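You operate a simulated robot arm through the tools that you are given. There is no shell and no other tool.

The job below is to be done with a simulated robot arm. You get a single attempt, and the scene is never put back.

Task
Finish pressing the teal sheet and pull the tray out.
Fine: tray in, press plate down till the lamp lights, then plate up.

It is judged by the outcome, as a careful person would: the job done as asked, and still so three seconds after it is handed in. It fails if anything else is knocked over, pushed out of place, dropped, spilled or broken. Flat cloth is picked up by pressing the open fingertips on it (5 to 10 N) and closing them slowly along it; thin cloth reads only 2 to 8 mm in the jaws.

Robot
A 7-joint arm with a four-finger gripper, fixed in place. Base frame: the origin is on the floor under the middle of its stand, x ahead of it, y to its left, z up. Lengths are in cm, angles in degrees, forces in N, time in s.
It reaches about 122.3 cm from its shoulder. Its first joint turns from -69.0 to 172.0 degrees. Payload 3.67 kg.
The TCP is the grasp point between the finger pads, 2.8 cm short of the fingertips. In the tool frame z runs along the fingers and y along their closing line. The gripper opens to 11.2 cm; its body begins 7.3 cm behind the TCP.
Orientation is that of the tool frame in the base frame, as a unit quaternion [w, x, y, z]. With the fingers straight down and closing along the base's y, the tool's x points along the base's -x, its y along +y and its z along -z.

Tools
- The arm moves only by the tool play_rows. Its arguments are lists of equal length, an entry for each row: "slide": the shift along the tool's x, y, z in mm, a list of three; "angular": the turn, a rotation vector about the tool's x, y, z in degrees, a list of three. In form: {"slide": [[tx, ty, tz], ...], "angular": [[rx, ry, rz], ...]}. A call has 1 to 20 rows; each row shifts and turns the commanded pose from where the row before left it, along the tool's axes as they then stand. "claw" is the finger opening in mm, from 0 to 112, set as the call begins (left out, the last holds). A row lasts 0.2 s, in which the tool goes at most 5 cm and 8.6 degrees; a call with a longer step from one row to the next is refused whole, and so is a gripper value outside its range. A pose out of reach is approached as far as the arm can. The call stops where the force on the tool passes 50 N (or 10 N more than at its start, if that is more) or the arm is blocked; 0.2 s more then pass. The fingers move at their own pace (about 10.25 cm/s each) and stop on an object; they squeeze with about 32 N. The grip force told is the motor's: it shows also when the fingers shut on nothing. Time passes only in rows, and 0.2 s behind the last, so rows that do not move let the fingers close. The reply holds the time, the measured pose of the TCP, the force on the tool along the base axes, the opening and the grip force, in the units named above and with some noise, with the torque about the TCP (base axes, N m) and any sound that the robot's microphone picked up, and new pictures: "views" is both (left out), scene, wrist or none.
- Cameras (640 x 400 px; columns grow to the right, rows downward): "scene" is fixed at [5.12, 50.07, 152.09]; the picture's right is [-0.22, -0.98, 0.00], its down [-0.50, 0.11, -0.86] and it looks along [0.84, -0.18, -0.52] (base axes); focal length 357 px, centre (320, 200). "wrist" rides on the gripper at [6, -1.8, -10.4] in the tool frame; the picture's right is [0.29, 0.96, 0.00], its down [-0.80, 0.24, -0.55] and it looks along [-0.53, 0.16, 0.83] (tool axes); focal length 234 px, centre (320, 200). There is no depth. A picture from a camera that has moved, and an enlarged one, comes with that camera's place and axes in the base frame and with its lens.
- raise_lower(by): slides the trunk up (or, below 0, down) by that many cm; the arm rides with it, the base frame stays. It gives what a move gives, with no picture.
- zoom(camera, box): a new picture of the part [left, top, right, bottom] of that camera's present view, enlarged. It takes no simulated time.
- close_job(): hands the job in; it is judged then, once.

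Nothing tells you positions but the pictures and the camera data. Unless the task says otherwise, let go and move clear before handing in.

The tools are called after "Request:" as a command line: name --argument value ..., lists and objects as JSON in quotes. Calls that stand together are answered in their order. play_rows: Moves the arm, as the interface text tells. Its arguments: {"type":"object","properties":{"slide":{"type":"array"},"angular":{"type":"array"},"claw":{"type":"number"},"views":{"type":"string","enum":["both","scene","wrist","none"]}},"required":["slide","angular"]} The other tools are called the same way: raise_lower (by) moves the trunk up or down; zoom (camera, box) takes an enlarged picture of a part of a camera's view; close_job () hands the job in.

At the start:

```text
time_s: 0.0
position: [53.77, 1.23, 132.13]
orientation: [0.0, 0.0, 1.0, 0.0]
force: [-0.7, 0.2, 0.0]
moment: [-0.01, 0.03, -0.01]
width: 11.21
gripper_force: 0.1
trunk travel left (down, up): [-77.5, 6.5]
```

scene: 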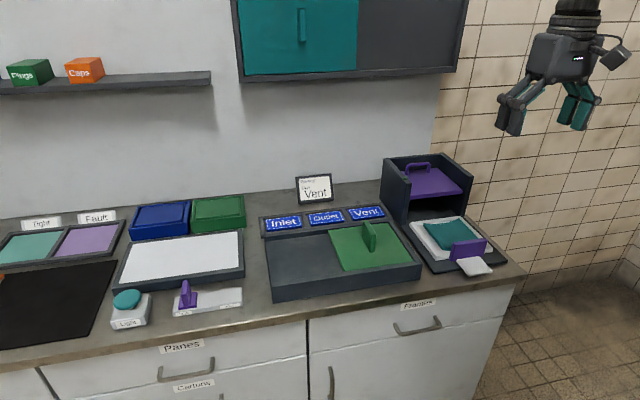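
wrist: 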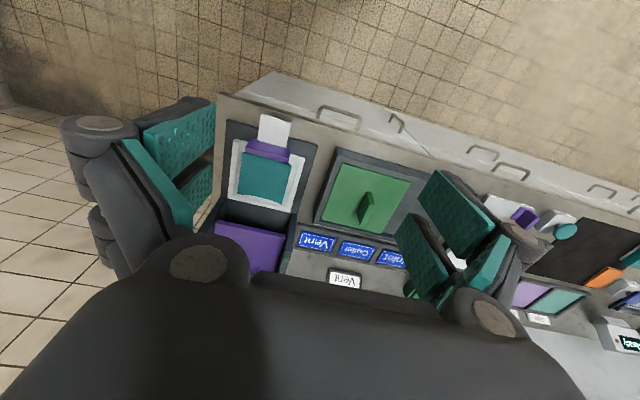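

I see a counter with a press at its right end: a dark housing with a purple plate with a handle, and a white tray with a teal sheet sticking out toward the front. I'll zoom in to understand it before moving.

Request:
zoom --camera "scene" --box '[360, 130, 520, 290]'

Request:
zoom --camera "wrist" --box '[190, 90, 350, 290]'

Request:
zoom --camera "scene" --box '[240, 150, 440, 310]'

```text
2.50 times, centred on (440, 210) of scene
camera zoom: at [5.12, 50.07, 152.09], right [-0.22, -0.98, 0.0], down [-0.5, 0.11, -0.86], along [0.84, -0.18, -0.52], focal length 893 px, centre (20, 175)
```

zoom: 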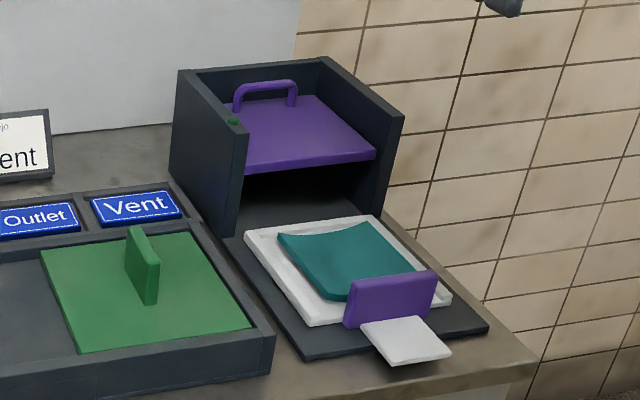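

```text
2.00 times, centred on (270, 190) of wrist
camera zoom: at [47.73, -0.55, 142.39], right [-0.29, 0.96, 0.0], down [0.8, 0.24, 0.55], along [0.53, 0.16, -0.83], focal length 468 px, centre (420, 220)
```

zoom: 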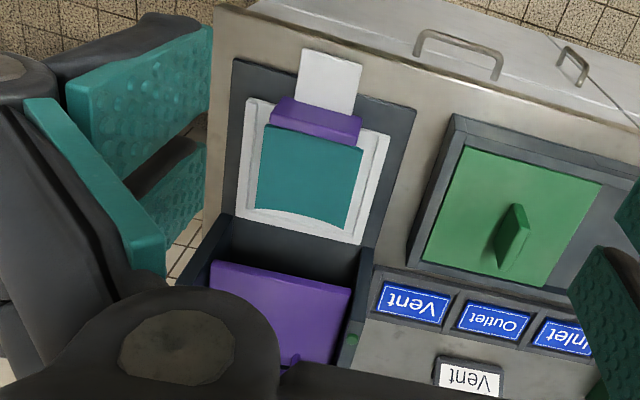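

```text
2.50 times, centred on (340, 230) of scene
camera zoom: at [5.12, 50.07, 152.09], right [-0.22, -0.98, 0.0], down [-0.5, 0.11, -0.86], along [0.84, -0.18, -0.52], focal length 893 px, centre (270, 125)
```

zoom: 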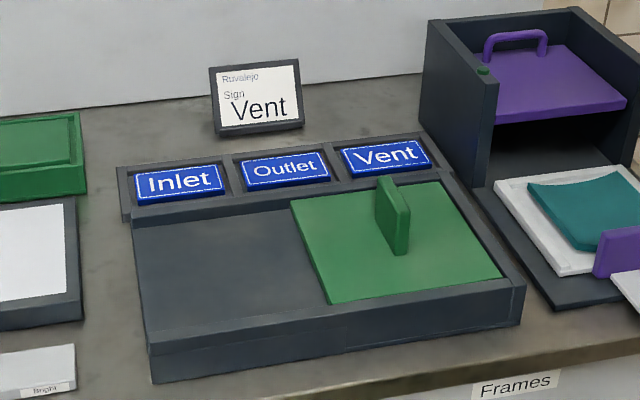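

The press stands at about x 68–95, y −17 to 5, with the base plate at z≈86. The tray is out toward me and the purple plate is up. I'll bring the wrist camera nearer for a precise look.

Request:
play_rows --slide '[[0, -12, 22], [0, -12, 22], [0, -12, 22], [0, -12, 22], [0, -12, 22], [0, -12, 22], [0, 0, 0]]' --angular '[[0, 0, 0], [0, 0, 0], [0, 0, 0], [0, 0, 0], [0, 0, 0], [0, 0, 0], [0, 0, 0]]' --views "both"

```text
time_s: 1.6
position: [53.88, -5.94, 118.93]
orientation: [0.001, 0.0, 1.0, 0.0]
force: [-0.8, 0.3, -0.6]
moment: [-0.05, -0.01, -0.01]
width: 11.18
gripper_force: 0.1
trunk travel left (down, up): [-77.5, 6.5]
camera wrist: at [47.64, -7.76, 129.28], right [-0.29, 0.96, 0.0], down [0.8, 0.24, 0.55], along [0.53, 0.16, -0.83], focal length 234 px, centre (320, 200)
```

scene: 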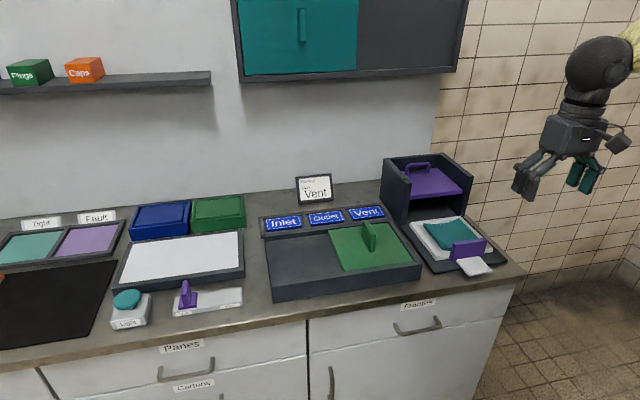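
wrist: 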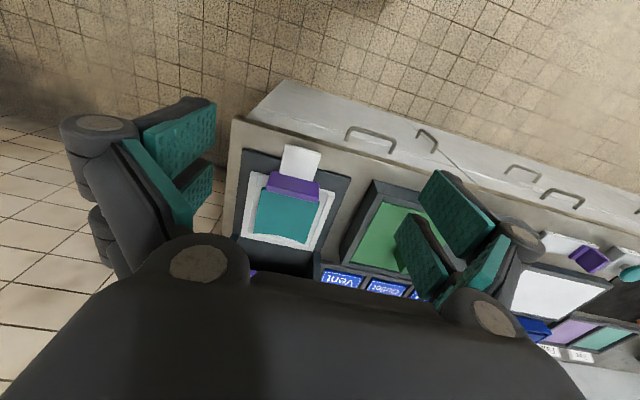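

The tray comes into view beneath the wrist camera. I'll zoom in on it to fix the tray handle and the sheet.

Request:
zoom --camera "wrist" --box '[220, 130, 380, 290]'

Request:
zoom --camera "scene" --box '[370, 145, 490, 225]'

Request:
zoom --camera "scene" --box '[400, 205, 520, 285]'

```text
2.50 times, centred on (300, 210) of wrist
camera zoom: at [47.64, -7.76, 129.28], right [-0.29, 0.96, 0.0], down [0.8, 0.24, 0.55], along [0.53, 0.16, -0.83], focal length 585 px, centre (370, 175)
```

zoom: 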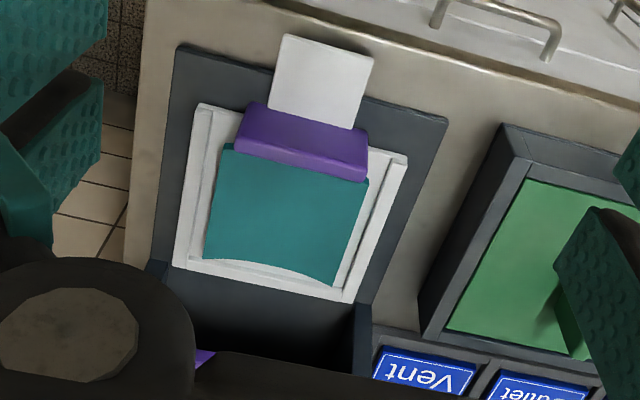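

```text
5.00 times, centred on (430, 185) of scene
camera zoom: at [5.12, 50.07, 152.09], right [-0.22, -0.98, 0.0], down [-0.5, 0.11, -0.86], along [0.84, -0.18, -0.52], focal length 1786 px, centre (-230, 275)
```

zoom: 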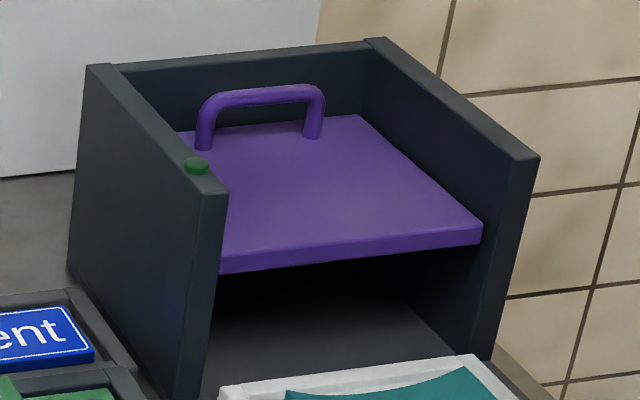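

```text
5.00 times, centred on (460, 245) of scene
camera zoom: at [5.12, 50.07, 152.09], right [-0.22, -0.98, 0.0], down [-0.5, 0.11, -0.86], along [0.84, -0.18, -0.52], focal length 1786 px, centre (-380, -25)
```

zoom: 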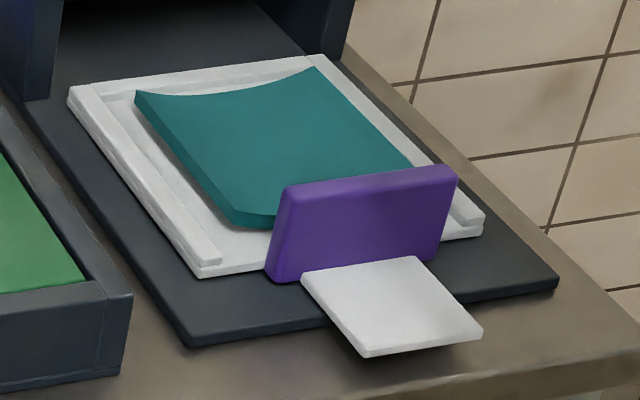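

The press plate looks level at z≈96.6 between side walls topped at about 101.6. Its arch handle is near the back at x≈105, y −10 to −2. I'll look at the gripper's finger size before choosing how to hold it.

Request:
zoom --camera "scene" --box '[490, 40, 640, 210]'

Request:
zoom --camera "scene" --box '[0, 190, 260, 350]'

Request:
zoom --camera "wrist" --box '[40, 80, 240, 280]'

```text
2.35 times, centred on (565, 125) of scene
camera zoom: at [5.12, 50.07, 152.09], right [-0.22, -0.98, 0.0], down [-0.5, 0.11, -0.86], along [0.84, -0.18, -0.52], focal length 841 px, centre (-256, 376)
```

zoom: 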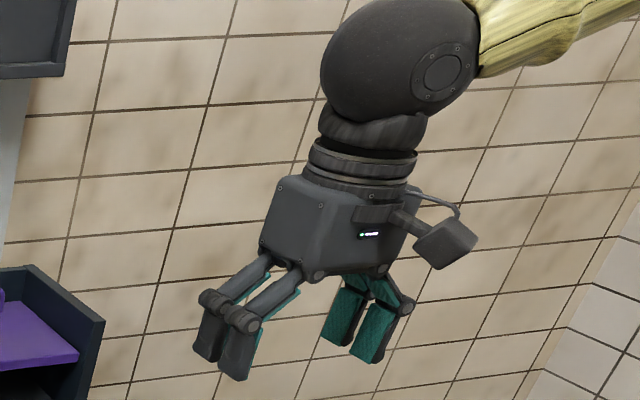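

```text
2.46 times, centred on (130, 270) of scene
camera zoom: at [5.12, 50.07, 152.09], right [-0.22, -0.98, 0.0], down [-0.5, 0.11, -0.86], along [0.84, -0.18, -0.52], focal length 880 px, centre (788, 28)
```

zoom: 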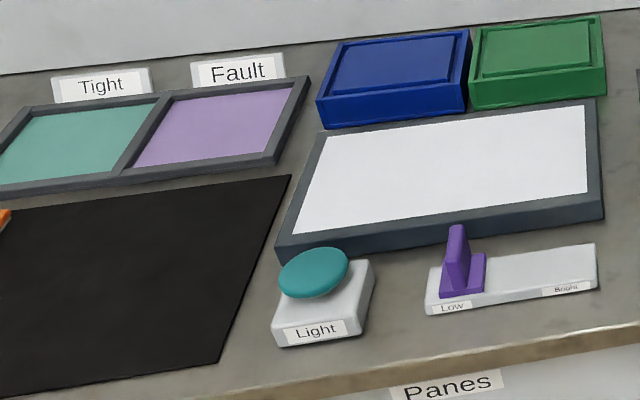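

```text
2.00 times, centred on (140, 180) of wrist
camera zoom: at [47.64, -7.76, 129.28], right [-0.29, 0.96, 0.0], down [0.8, 0.24, 0.55], along [0.53, 0.16, -0.83], focal length 468 px, centre (680, 240)
```

zoom: 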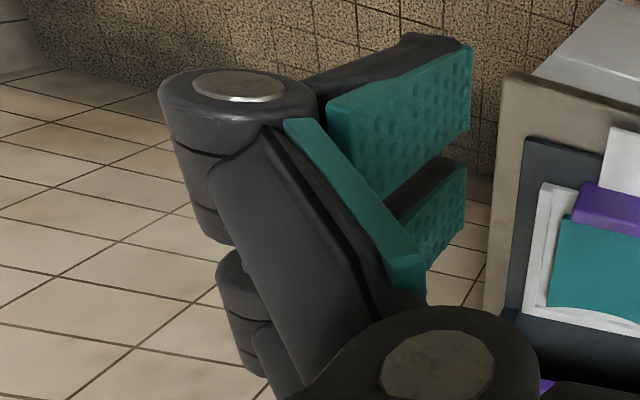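

The fingers are two per side, about 6 cm across in tool x. The tray's white tongue is about 7 cm wide (x 64–70, y −9 to −2, z≈88) and the handle arch is about 9 cm wide, so both can be straddled with the gripper straight down. I'll move above the tongue and check the alignment.

Request:
play_rows --slide '[[-18, 0.5, 20], [-18, 0.5, 20], [-18, 0.5, 20], [-18, 0.5, 20], [-18, 0.5, 20], [-17, 0.5, 20], [-17, 0, 20], [0, 0, 20], [0, 0, 0]]' --angular '[[0, 0, 0], [0, 0, 0], [0, 0, 0], [0, 0, 0], [0, 0, 0], [0, 0, 0], [0, 0, 0], [0, 0, 0], [0, 0, 0]]' --claw 112 --views "both"

```text
time_s: 3.6
position: [66.18, -5.57, 102.85]
orientation: [0.0, 0.0, 1.0, -0.001]
force: [-0.2, -0.6, -0.1]
moment: [-0.01, 0.01, -0.01]
width: 11.21
gripper_force: 0.1
trunk travel left (down, up): [-77.5, 6.5]
camera wrist: at [60.11, -7.31, 113.11], right [-0.29, 0.96, 0.0], down [0.8, 0.24, 0.55], along [0.53, 0.16, -0.83], focal length 234 px, centre (320, 200)
```

scene: 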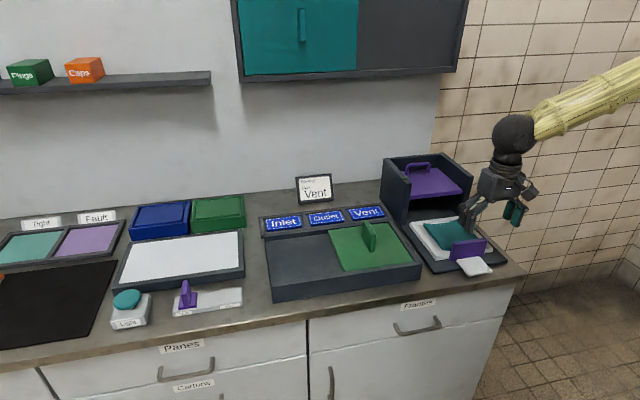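
wrist: 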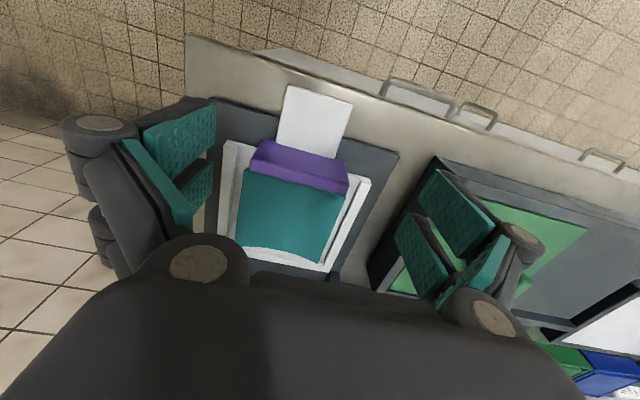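

The tongue and upright are now in front of the wrist camera. I'll zoom in to measure them accurately.

Request:
zoom --camera "wrist" --box '[200, 70, 400, 195]'

Request:
zoom --camera "scene" --box '[430, 150, 550, 290]'

```text
3.20 times, centred on (300, 132) of wrist
camera zoom: at [60.11, -7.31, 113.11], right [-0.29, 0.96, 0.0], down [0.8, 0.24, 0.55], along [0.53, 0.16, -0.83], focal length 749 px, centre (384, 416)
```

zoom: 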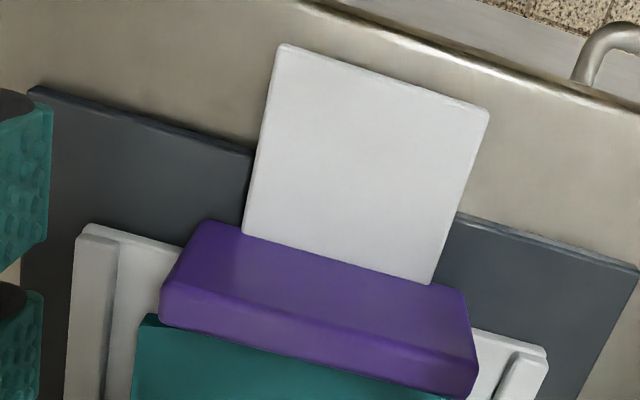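

```text
2.86 times, centred on (490, 220) of scene
camera zoom: at [5.12, 50.07, 152.09], right [-0.22, -0.98, 0.0], down [-0.5, 0.11, -0.86], along [0.84, -0.18, -0.52], focal length 1021 px, centre (-166, 143)
```

zoom: 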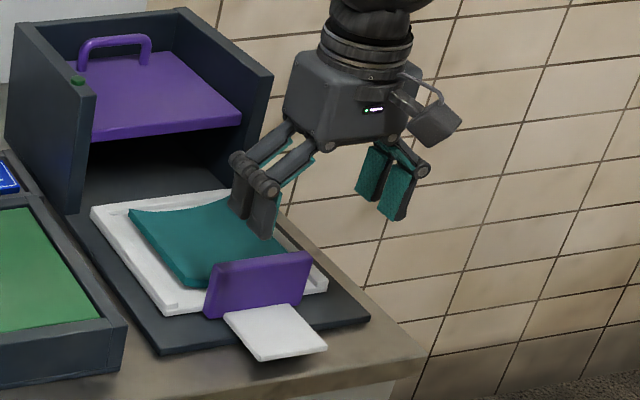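

The tongue measures y −9.4 to −2.65 (centre −6.0), x 64–70, top z≈87.8. The base plate top is at z≈86.5. I'll centre on it and descend with the fingers wide, straddling the tongue.

Request:
play_rows --slide '[[-2, -5, 20], [0, 0, 20], [0, 0, 20], [0, 0, 20], [0, 0, 15], [0, 0, 10], [0, 0, 8], [0, 0, 5], [0, 0, 5], [0, 0, 4], [0, 0, 0]]' --angular '[[0, 0, 0], [0, 0, 0], [0, 0, 0], [0, 0, 0], [0, 0, 0], [0, 0, 0], [0, 0, 0], [0, 0, 0], [0, 0, 0], [0, 0, 0], [0, 0, 0]]' --views "both"

```text
time_s: 6.0
position: [66.51, -6.15, 90.27]
orientation: [0.0, 0.0, 1.0, 0.0]
force: [0.6, 0.9, 0.5]
moment: [-0.01, -0.02, 0.06]
width: 11.2
gripper_force: 0.0
trunk travel left (down, up): [-77.5, 6.5]
camera wrist: at [60.35, -7.95, 100.53], right [-0.29, 0.96, 0.0], down [0.8, 0.24, 0.55], along [0.53, 0.16, -0.83], focal length 234 px, centre (320, 200)
```

scene: 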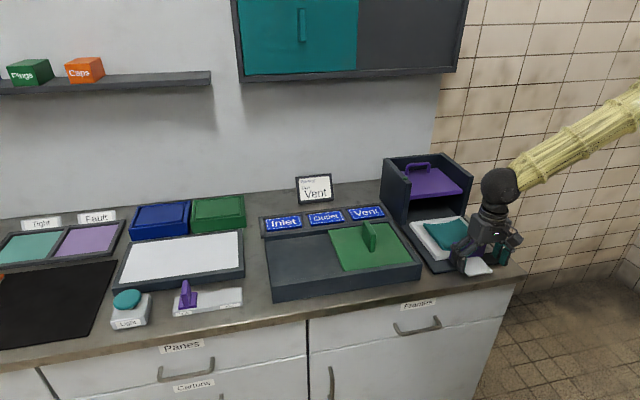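
wrist: 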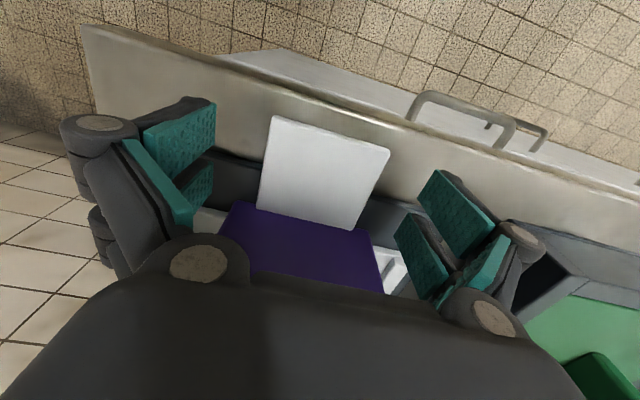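

The fingers straddle the tongue with tips at about z 87.5. I'll ease down a little more and watch the force for contact with the base plate.

Request:
play_rows --slide '[[0, 0, 2], [0, 0, 2], [0, 0, 2], [0, 0, 0]]' --angular '[[0, 0, 0], [0, 0, 0], [0, 0, 0], [0, 0, 0]]' --views "scene"

Request:
zoom --camera "scene" --box '[430, 200, 540, 290]'

```text
time_s: 7.0
position: [66.34, -6.2, 89.61]
orientation: [0.0, 0.001, 1.0, -0.001]
force: [0.5, 0.4, 0.8]
moment: [0.03, 0.01, 0.02]
width: 11.21
gripper_force: 0.0
trunk travel left (down, up): [-77.5, 6.5]
```

scene: 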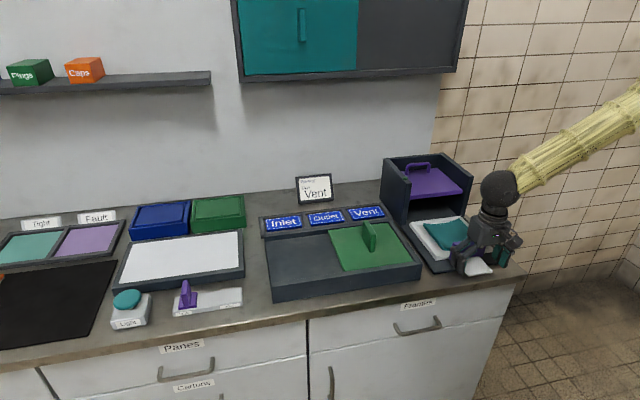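

```text
4.44 times, centred on (485, 245) of scene
camera zoom: at [5.12, 50.07, 152.09], right [-0.22, -0.98, 0.0], down [-0.5, 0.11, -0.86], along [0.84, -0.18, -0.52], focal length 1588 px, centre (-413, 0)
```

zoom: 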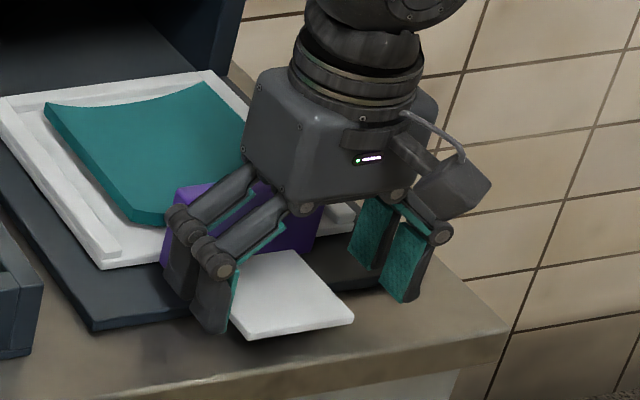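

No contact yet, with tips near z 86.8. I'll close gradually to just over the tongue's width and watch whether the tips shift vertically.

Request:
play_rows --slide '[[0, 0, 0], [0, 0, 0], [0, 0, 0]]' --angular '[[0, 0, 0], [0, 0, 0], [0, 0, 0]]' --claw 80 --views "both"

Request:
zoom --camera "scene" --box '[430, 200, 540, 290]'

```text
time_s: 7.8
position: [66.36, -6.16, 89.58]
orientation: [0.0, 0.0, 1.0, 0.0]
force: [-0.2, 0.5, -0.3]
moment: [0.02, 0.02, 0.02]
width: 8.01
gripper_force: 0.1
trunk travel left (down, up): [-77.5, 6.5]
camera wrist: at [60.26, -7.98, 99.92], right [-0.29, 0.96, 0.0], down [0.8, 0.24, 0.55], along [0.53, 0.16, -0.83], focal length 234 px, centre (320, 200)
```

scene: 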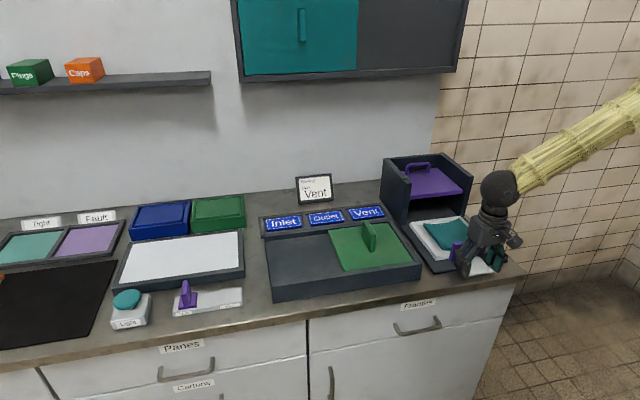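
wrist: 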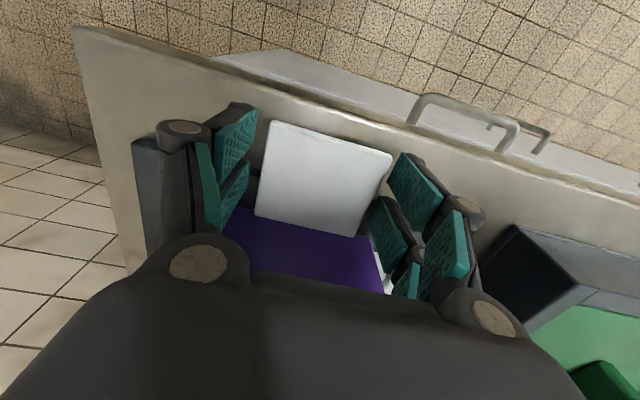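

```text
4.44 times, centred on (485, 245) of scene
camera zoom: at [5.12, 50.07, 152.09], right [-0.22, -0.98, 0.0], down [-0.5, 0.11, -0.86], along [0.84, -0.18, -0.52], focal length 1588 px, centre (-413, 0)
```

zoom: 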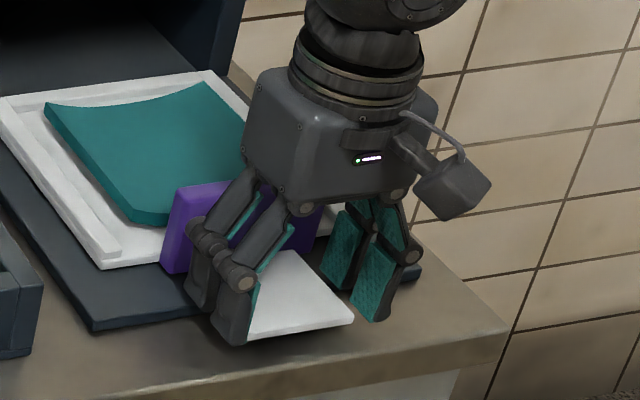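

The tips drop slightly as the fingers close and now straddle the tongue properly at about z 87. I'll close onto the tongue edges.

Request:
play_rows --slide '[[0, 1, -1.5], [0, 0, 0], [0, 0, 0], [0, 0, 0]]' --angular '[[0, 0, 0], [0, 0, 0], [0, 0, 0], [0, 0, 0]]' --claw 55 --views "both"

Request:
zoom --camera "scene" --box '[430, 200, 540, 290]'

```text
time_s: 8.8
position: [66.37, -5.98, 89.88]
orientation: [-0.001, 0.0, 1.0, 0.0]
force: [-2.0, 7.8, -13.2]
moment: [0.2, -1.0, 0.13]
width: 6.98
gripper_force: 45.3
trunk travel left (down, up): [-77.5, 6.5]
camera wrist: at [60.31, -7.79, 100.01], right [-0.29, 0.96, 0.0], down [0.8, 0.24, 0.55], along [0.53, 0.16, -0.83], focal length 234 px, centre (320, 200)
```

scene: 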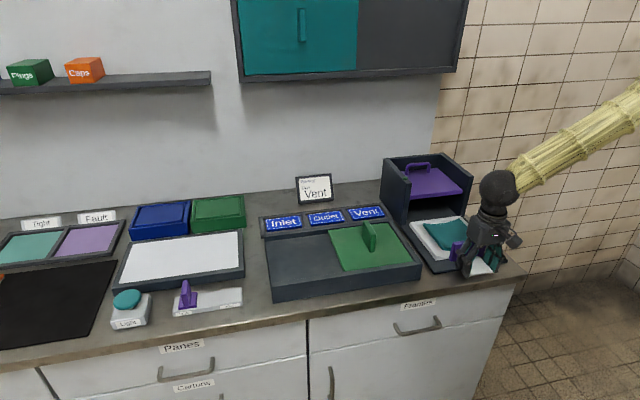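
wrist: 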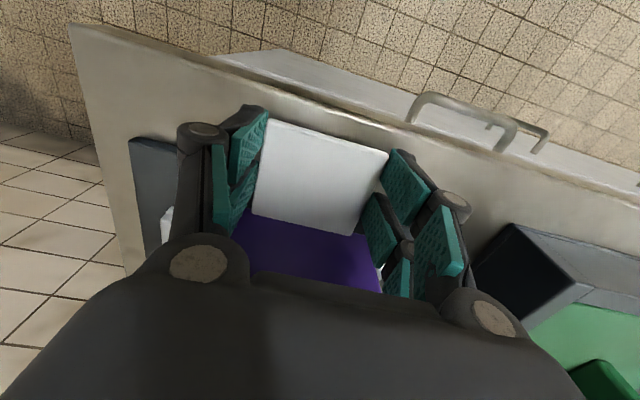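

```text
4.44 times, centred on (485, 245) of scene
camera zoom: at [5.12, 50.07, 152.09], right [-0.22, -0.98, 0.0], down [-0.5, 0.11, -0.86], along [0.84, -0.18, -0.52], focal length 1588 px, centre (-413, 0)
```

zoom: 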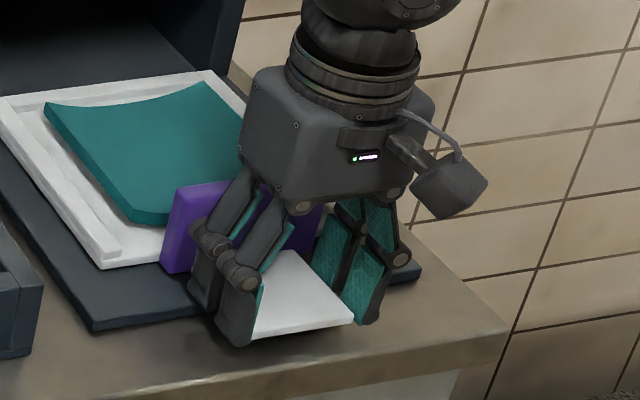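

The tongue is gripped at 6.98 cm with a slight downward and sideways load from misalignment. I'll relieve that by 1 mm and check.

Request:
play_rows --slide '[[0, 1, 1.2], [0, 0, 0], [0, 0, 0]]' --angular '[[0, 0, 0], [0, 0, 0], [0, 0, 0]]' --views "none"

```text
time_s: 9.6
position: [66.45, -6.14, 89.67]
orientation: [0.001, 0.0, 1.0, 0.0]
force: [-0.2, -2.6, 8.0]
moment: [-0.6, 1.11, 0.74]
width: 6.99
gripper_force: 45.5
trunk travel left (down, up): [-77.5, 6.5]
```

The load is small now. I'll push the tray in slowly toward +x, the first 10 cm, watching the force.

Request:
play_rows --slide '[[-3, 0, -0.5], [-5, 0, 0], [-8, 0, 0], [-8, 0, 0], [-8, 0, 0], [-8, 0, 0], [-10, 0, 0], [-10, 0, 0], [-10, 0, 0], [-10, 0, 0], [-10, 0, 0], [-10, 0, 0], [0, 0, 0]]' --angular '[[0, 0, 0], [0, 0, 0], [0, 0, 0], [0, 0, 0], [0, 0, 0], [0, 0, 0], [0, 0, 0], [0, 0, 0], [0, 0, 0], [0, 0, 0], [0, 0, 0], [0, 0, 0], [0, 0, 0]]' --views "both"

Request:
zoom --camera "scene" --box '[370, 140, 540, 290]'

```text
time_s: 12.4
position: [76.39, -5.99, 89.79]
orientation: [-0.001, 0.0, 1.0, 0.001]
force: [-0.2, -14.1, 9.3]
moment: [-0.3, -1.12, 0.01]
width: 7.0
gripper_force: 44.9
trunk travel left (down, up): [-77.5, 6.5]
camera wrist: at [70.31, -7.8, 99.98], right [-0.29, 0.96, 0.0], down [0.8, 0.24, 0.55], along [0.53, 0.16, -0.83], focal length 234 px, centre (320, 200)
```

scene: 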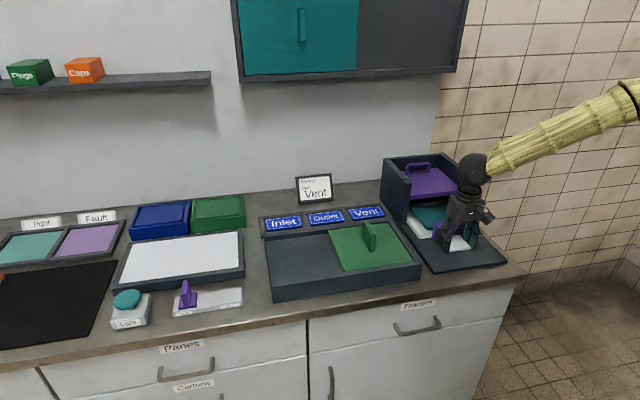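
wrist: 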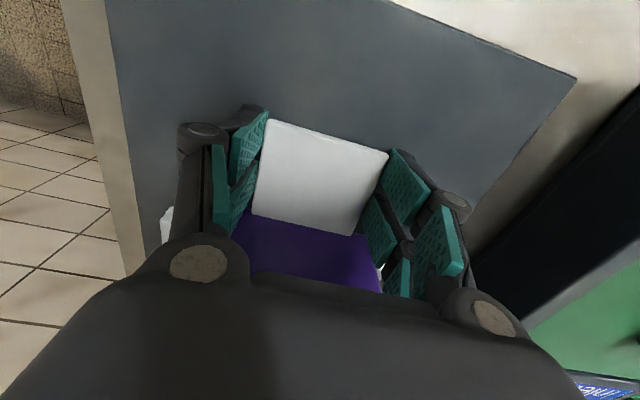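

```text
2.67 times, centred on (455, 215) of scene
camera zoom: at [5.12, 50.07, 152.09], right [-0.22, -0.98, 0.0], down [-0.5, 0.11, -0.86], along [0.84, -0.18, -0.52], focal length 953 px, centre (-40, 160)
```

zoom: 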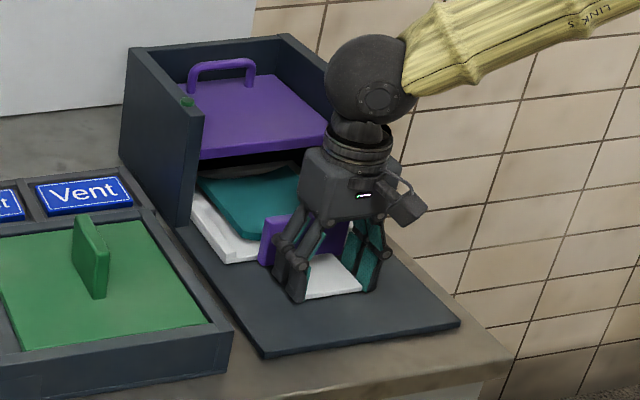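

The tray is sliding in with the grip. I'll continue the remaining travel slowly and stop at the end resistance.

Request:
play_rows --slide '[[-8, -1, 0], [-8, 0, 0], [-8, 0, 0], [-8, 0, 0], [-8, 0, 0], [-8, 0, 0], [-8, 0, 0], [-6, 0, 0], [-5, 0, 0], [-5, 0, 0], [-4, 0, 0], [-4, 0, 0], [-3, 0, 0], [0, 0, 0]]' --angular '[[0, 0, 0], [0, 0, 0], [0, 0, 0], [0, 0, 0], [0, 0, 0], [0, 0, 0], [0, 0, 0], [0, 0, 0], [0, 0, 0], [0, 0, 0], [0, 0, 0], [0, 0, 0], [0, 0, 0], [0, 0, 0]]' --views "both"

Request:
zoom --camera "scene" --box '[370, 140, 540, 290]'

```text
time_s: 15.4
position: [84.38, -6.0, 89.75]
orientation: [-0.002, -0.001, 1.0, 0.0]
force: [-25.7, 2.7, 3.5]
moment: [-0.14, 1.16, -0.32]
width: 6.99
gripper_force: 45.0
trunk travel left (down, up): [-77.5, 6.5]
camera wrist: at [78.31, -7.79, 100.0], right [-0.29, 0.96, 0.0], down [0.8, 0.24, 0.55], along [0.53, 0.16, -0.83], focal length 234 px, centre (320, 200)
```

scene: 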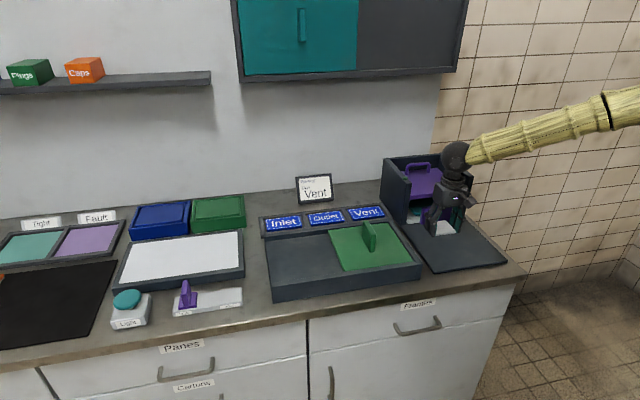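
wrist: 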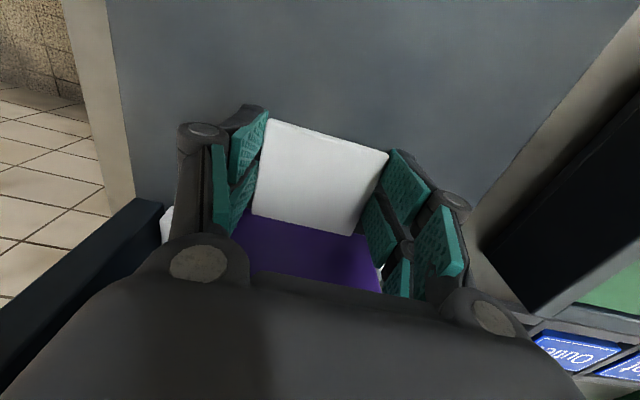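

```text
2.67 times, centred on (455, 215) of scene
camera zoom: at [5.12, 50.07, 152.09], right [-0.22, -0.98, 0.0], down [-0.5, 0.11, -0.86], along [0.84, -0.18, -0.52], focal length 953 px, centre (-40, 160)
```

zoom: 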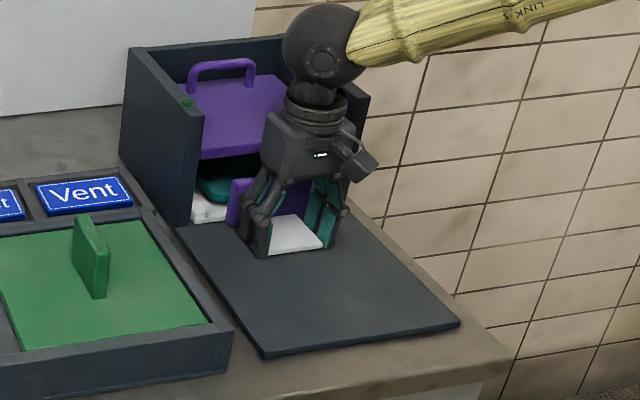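

Travel is now 18 cm and there is about 26 N of resistance, likely the back stop. I'll nudge 2 mm more to confirm it doesn't move.

Request:
play_rows --slide '[[-1, 0, 0], [-1, 0, 0], [0, 0, 0]]' --angular '[[0, 0, 0], [0, 0, 0], [0, 0, 0]]' --views "none"

```text
time_s: 16.2
position: [84.97, -6.0, 89.87]
orientation: [0.002, 0.0, 1.0, 0.0]
force: [-10.3, 2.9, -1.9]
moment: [-0.01, 0.38, 0.07]
width: 7.0
gripper_force: 44.7
trunk travel left (down, up): [-77.5, 6.5]
```

It moved about 5 mm further, so I need to see whether the tray moved or the grip slipped.

Request:
play_rows --slide '[[-2, 0, 0], [0, 0, 0]]' --angular '[[0, 0, 0], [0, 0, 0]]' --views "both"

Request:
zoom --camera "scene" --box '[380, 140, 500, 260]'

```text
time_s: 16.8
position: [85.03, -6.09, 89.9]
orientation: [0.001, 0.0, 1.0, 0.0]
force: [-10.6, 2.5, 2.7]
moment: [0.39, -0.87, -0.06]
width: 6.98
gripper_force: 45.4
trunk travel left (down, up): [-77.5, 6.5]
camera wrist: at [78.94, -7.79, 100.1], right [-0.29, 0.96, 0.0], down [0.8, 0.24, 0.56], along [0.53, 0.16, -0.83], focal length 234 px, centre (320, 200)
```

scene: 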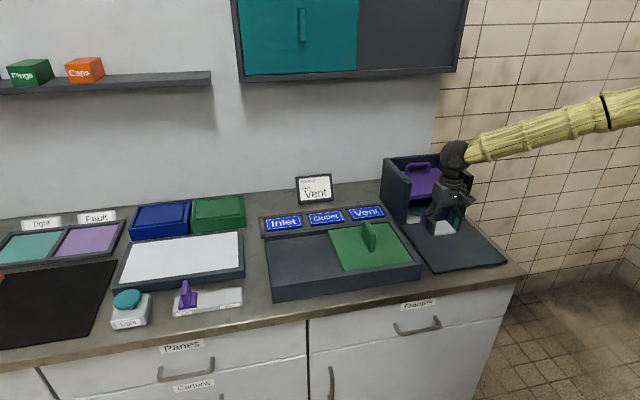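
wrist: 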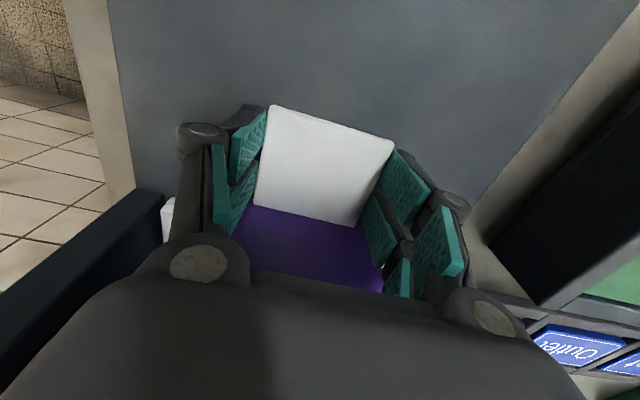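

```text
3.33 times, centred on (440, 200) of scene
camera zoom: at [5.12, 50.07, 152.09], right [-0.22, -0.98, 0.0], down [-0.5, 0.11, -0.86], along [0.84, -0.18, -0.52], focal length 1191 px, centre (-80, 200)
```

zoom: 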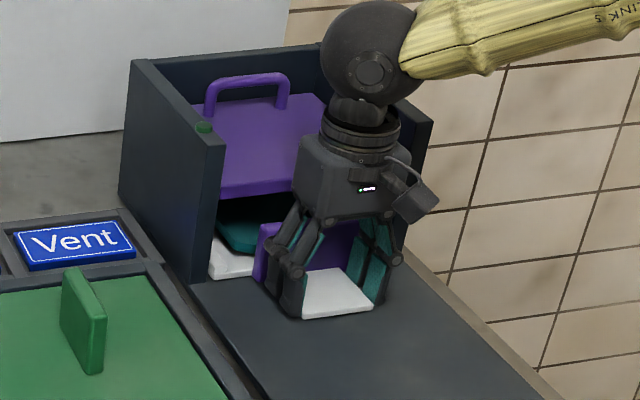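

The tongue shifted about 6 mm inside the grip while the tray stayed put, so the tray is against its stop after 18 cm of travel. I'll open, ease back slightly and lift clear.

Request:
play_rows --slide '[[0, 0, 0], [0, 0, 0], [2, 0, 0], [2, 0, 0], [0, 0, -10], [0, 0, -20], [0, 0, -30], [0, 0, -40], [0, 0, -40], [0, 0, -40], [0, 0, -40], [0, 0, 0]]' --angular '[[0, 0, 0], [0, 0, 0], [0, 0, 0], [0, 0, 0], [0, 0, 0], [0, 0, 0], [0, 0, 0], [0, 0, 0], [0, 0, 0], [0, 0, 0], [0, 0, 0], [0, 0, 0]]' --claw 95 --views "both"

Request:
zoom --camera "scene" --box '[370, 140, 520, 270]'

```text
time_s: 19.4
position: [84.76, -6.06, 111.62]
orientation: [-0.001, 0.0, 1.0, 0.0]
force: [-0.1, -0.7, -0.8]
moment: [-0.02, -0.03, 0.0]
width: 9.51
gripper_force: 0.0
trunk travel left (down, up): [-77.5, 6.5]
camera wrist: at [78.72, -7.82, 121.79], right [-0.29, 0.96, 0.0], down [0.8, 0.24, 0.55], along [0.53, 0.16, -0.83], focal length 234 px, centre (320, 200)
```

scene: 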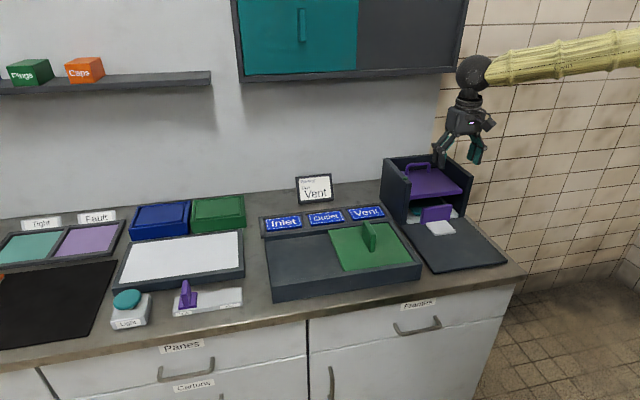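
wrist: 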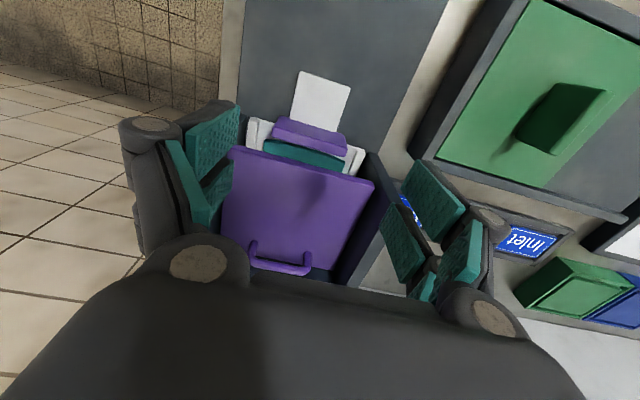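

```text
3.08 times, centred on (445, 205) of scene
camera zoom: at [5.12, 50.07, 152.09], right [-0.22, -0.98, 0.0], down [-0.5, 0.11, -0.86], along [0.84, -0.18, -0.52], focal length 1099 px, centre (-65, 185)
```

zoom: 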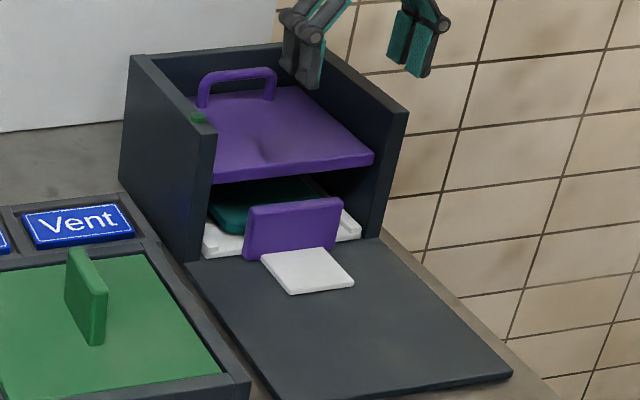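

The tray is under the plate, and the view now shows the plate and its handle. I'll zoom in to measure the handle and check the tray position.

Request:
zoom --camera "wrist" --box '[200, 60, 400, 185]'

Request:
zoom --camera "wrist" --box '[200, 160, 400, 285]'

```text
3.20 times, centred on (300, 122) of wrist
camera zoom: at [78.72, -7.82, 121.79], right [-0.29, 0.96, 0.0], down [0.8, 0.24, 0.55], along [0.53, 0.16, -0.83], focal length 749 px, centre (384, 448)
```

zoom: 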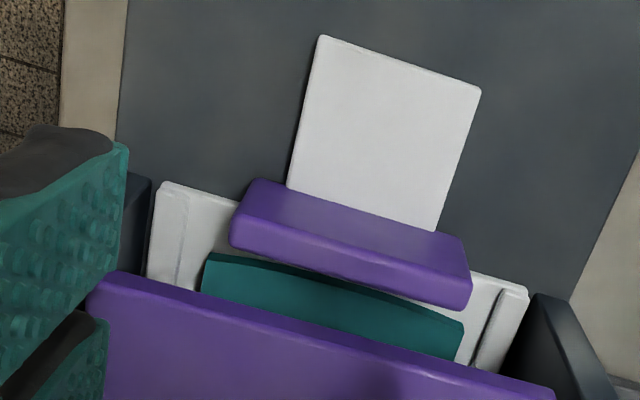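

```text
3.20 times, centred on (300, 222) of wrist
camera zoom: at [78.72, -7.82, 121.79], right [-0.29, 0.96, 0.0], down [0.8, 0.24, 0.55], along [0.53, 0.16, -0.83], focal length 749 px, centre (384, 128)
```

zoom: 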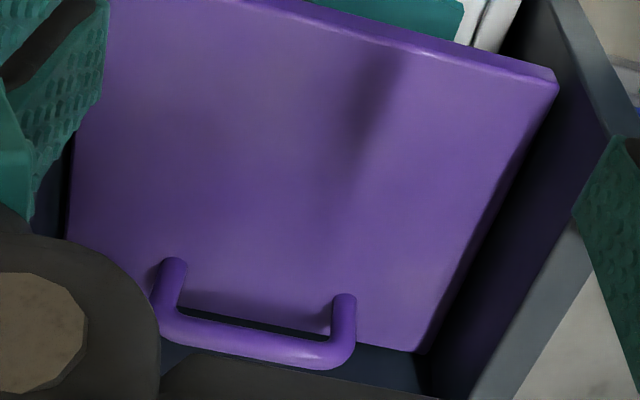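

The handle legs are at x≈104.7, y −10.2 and −2.1 (about 9.3 cm across the outside), rising from a plate top at z≈96.6. The tray is fully in at a uniform x≈89.5. I'll move above the handle with the gripper fully open so the rear finger pair lines up with the legs.

Request:
play_rows --slide '[[-20, 0, 0], [-20, 0, 0], [-20, 0, 0], [-20, 0, 0], [-20, 0, 0], [-20, 0, 0], [-20, 0, 0], [-20, 0, 0], [-19, 0, 0], [0, 0, 0]]' --angular '[[0, 0, 0], [0, 0, 0], [0, 0, 0], [0, 0, 0], [0, 0, 0], [0, 0, 0], [0, 0, 0], [0, 0, 0], [0, 0, 0], [0, 0, 0]]' --claw 112 --views "both"

Request:
zoom --camera "scene" --box '[370, 60, 520, 220]'

Request:
zoom --camera "wrist" --box '[200, 60, 450, 260]'

```text
time_s: 21.6
position: [102.55, -6.19, 111.81]
orientation: [0.0, 0.0, 1.0, 0.001]
force: [-0.1, -0.4, 0.5]
moment: [-0.01, -0.02, 0.02]
width: 11.21
gripper_force: 0.0
trunk travel left (down, up): [-77.5, 6.5]
camera wrist: at [96.44, -7.97, 122.03], right [-0.29, 0.96, 0.0], down [0.8, 0.24, 0.55], along [0.53, 0.16, -0.83], focal length 234 px, centre (320, 200)
```

scene: 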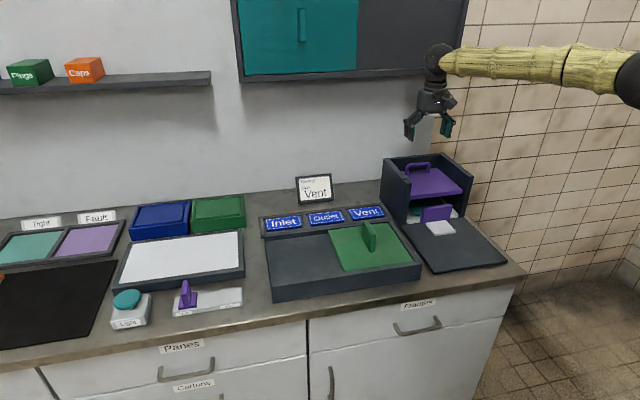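
wrist: 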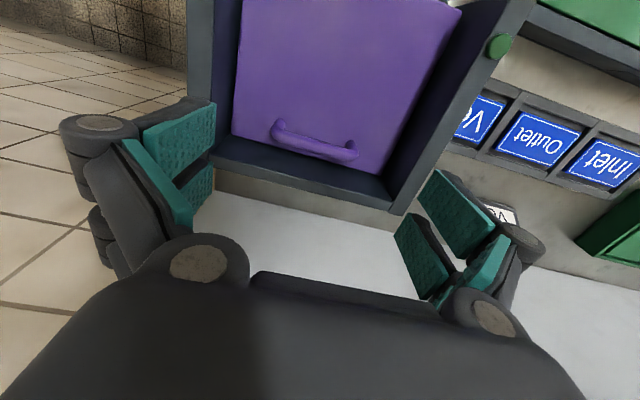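

```text
2.50 times, centred on (445, 140) of scene
camera zoom: at [5.12, 50.07, 152.09], right [-0.22, -0.98, 0.0], down [-0.5, 0.11, -0.86], along [0.84, -0.18, -0.52], focal length 893 px, centre (8, 350)
```

zoom: 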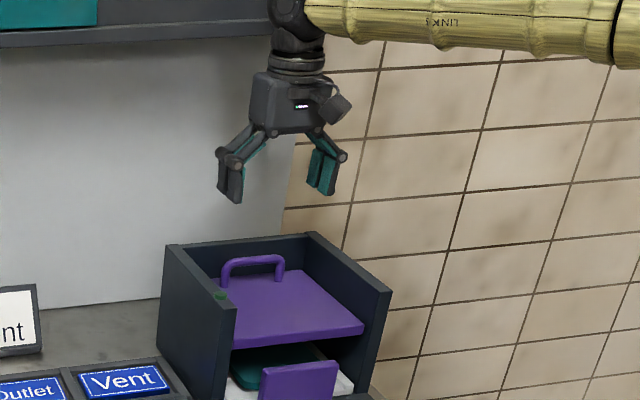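

```text
2.00 times, centred on (325, 160) of wrist
camera zoom: at [96.44, -7.97, 122.03], right [-0.29, 0.96, 0.0], down [0.8, 0.24, 0.55], along [0.53, 0.16, -0.83], focal length 468 px, centre (310, 280)
```

zoom: 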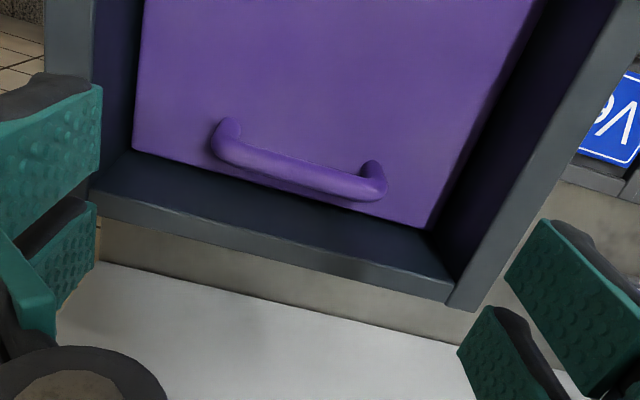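

I'm above the handle at x 102.6, and the legs are at x≈104.5, y −10.4 to −1.6 outside. There's an overhead cabinet near the wrist, so I'll only go down from here. First step is partway, then I'll check clearances.

Request:
play_rows --slide '[[0, 1, 15], [0, 0, 15], [0, 0, 15], [0, 0, 10], [0, 0, 10], [0, 0, 0]]' --angular '[[0, 0, 0], [0, 0, 0], [0, 0, 0], [0, 0, 0], [0, 0, 0], [0, 0, 0]]' --views "both"

Request:
zoom --camera "scene" --box '[370, 110, 490, 220]'

```text
time_s: 23.0
position: [102.64, -5.95, 105.1]
orientation: [0.0, 0.0, 1.0, 0.0]
force: [-1.4, 0.1, 0.4]
moment: [0.0, 0.02, 0.04]
width: 11.21
gripper_force: 0.0
trunk travel left (down, up): [-77.5, 6.5]
camera wrist: at [96.5, -7.77, 115.43], right [-0.29, 0.96, 0.0], down [0.8, 0.24, 0.55], along [0.53, 0.16, -0.83], focal length 234 px, centre (320, 200)
```

scene: 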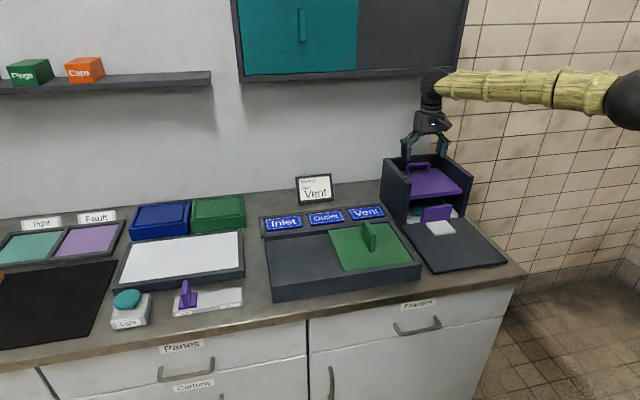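
wrist: 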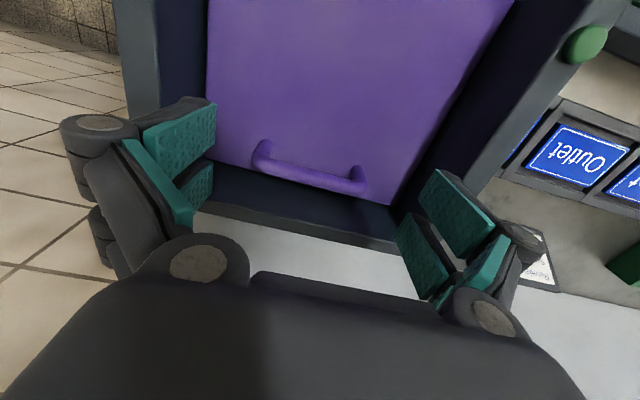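

```text
3.64 times, centred on (430, 165) of scene
camera zoom: at [5.12, 50.07, 152.09], right [-0.22, -0.98, 0.0], down [-0.5, 0.11, -0.86], along [0.84, -0.18, -0.52], focal length 1299 px, centre (-80, 327)
```

zoom: 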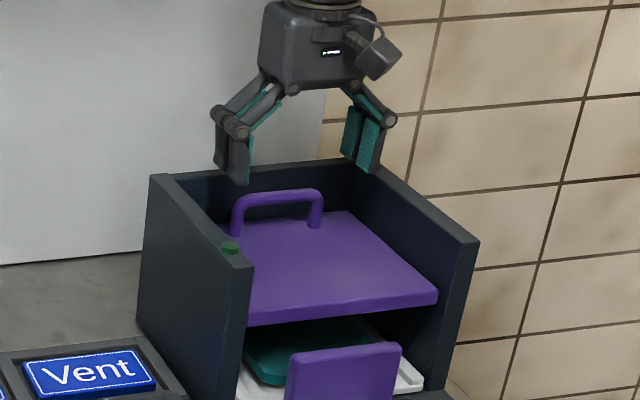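

The fingers straddle the handle with clear margins to the walls. I'll go down to grasp height around the legs.

Request:
play_rows --slide '[[-2, -1, 8], [0, 0, 8], [0, 0, 8], [0, 0, 8], [0, 0, 6], [0, 0, 6], [0, 0, 5], [0, 0, 0]]' --angular '[[0, 0, 0], [0, 0, 0], [0, 0, 0], [0, 0, 0], [0, 0, 0], [0, 0, 0], [0, 0, 0], [0, 0, 0]]' --views "both"

Request:
zoom --camera "scene" --box '[370, 110, 490, 220]'

Request:
zoom --camera "wrist" --box '[150, 80, 500, 300]'

```text
time_s: 24.8
position: [102.85, -6.1, 100.37]
orientation: [0.0, 0.0, 1.0, 0.0]
force: [0.0, 0.4, -0.5]
moment: [0.0, 0.02, -0.03]
width: 11.21
gripper_force: 0.0
trunk travel left (down, up): [-77.5, 6.5]
camera wrist: at [96.75, -7.83, 110.59], right [-0.29, 0.96, 0.0], down [0.8, 0.24, 0.55], along [0.53, 0.16, -0.83], focal length 234 px, centre (320, 200)
```

scene: 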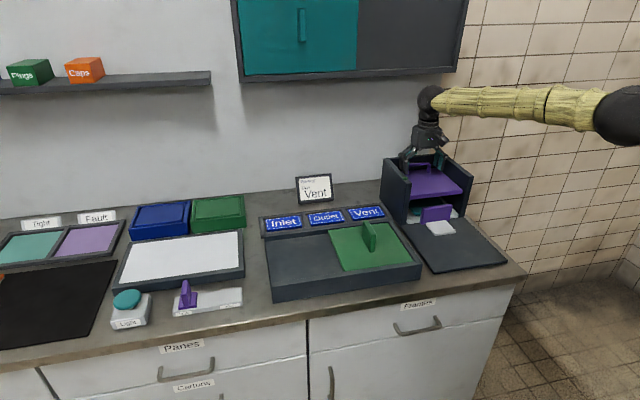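
wrist: 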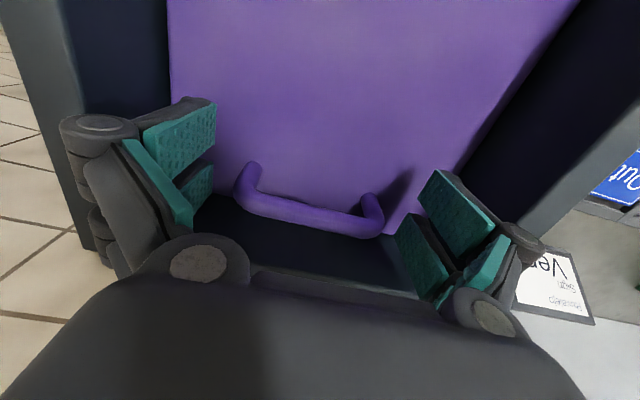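

```text
3.64 times, centred on (430, 165) of scene
camera zoom: at [5.12, 50.07, 152.09], right [-0.22, -0.98, 0.0], down [-0.5, 0.11, -0.86], along [0.84, -0.18, -0.52], focal length 1299 px, centre (-80, 327)
```

zoom: 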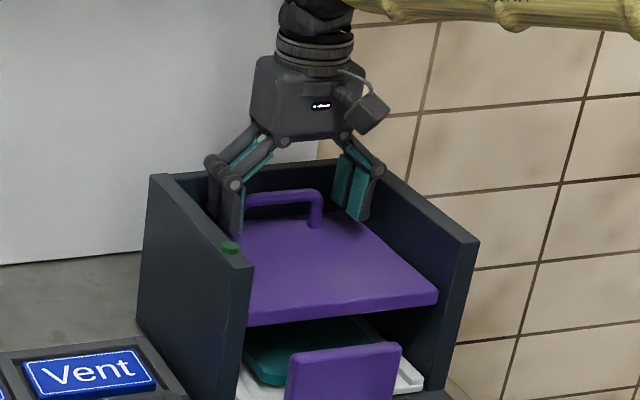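

```text
1.82 times, centred on (325, 190) of wrist
camera zoom: at [96.75, -7.83, 110.59], right [-0.29, 0.96, 0.0], down [0.8, 0.24, 0.55], along [0.53, 0.16, -0.83], focal length 426 px, centre (311, 218)
```

zoom: 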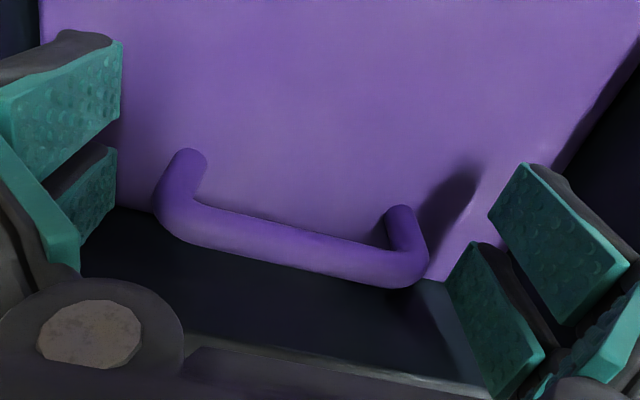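

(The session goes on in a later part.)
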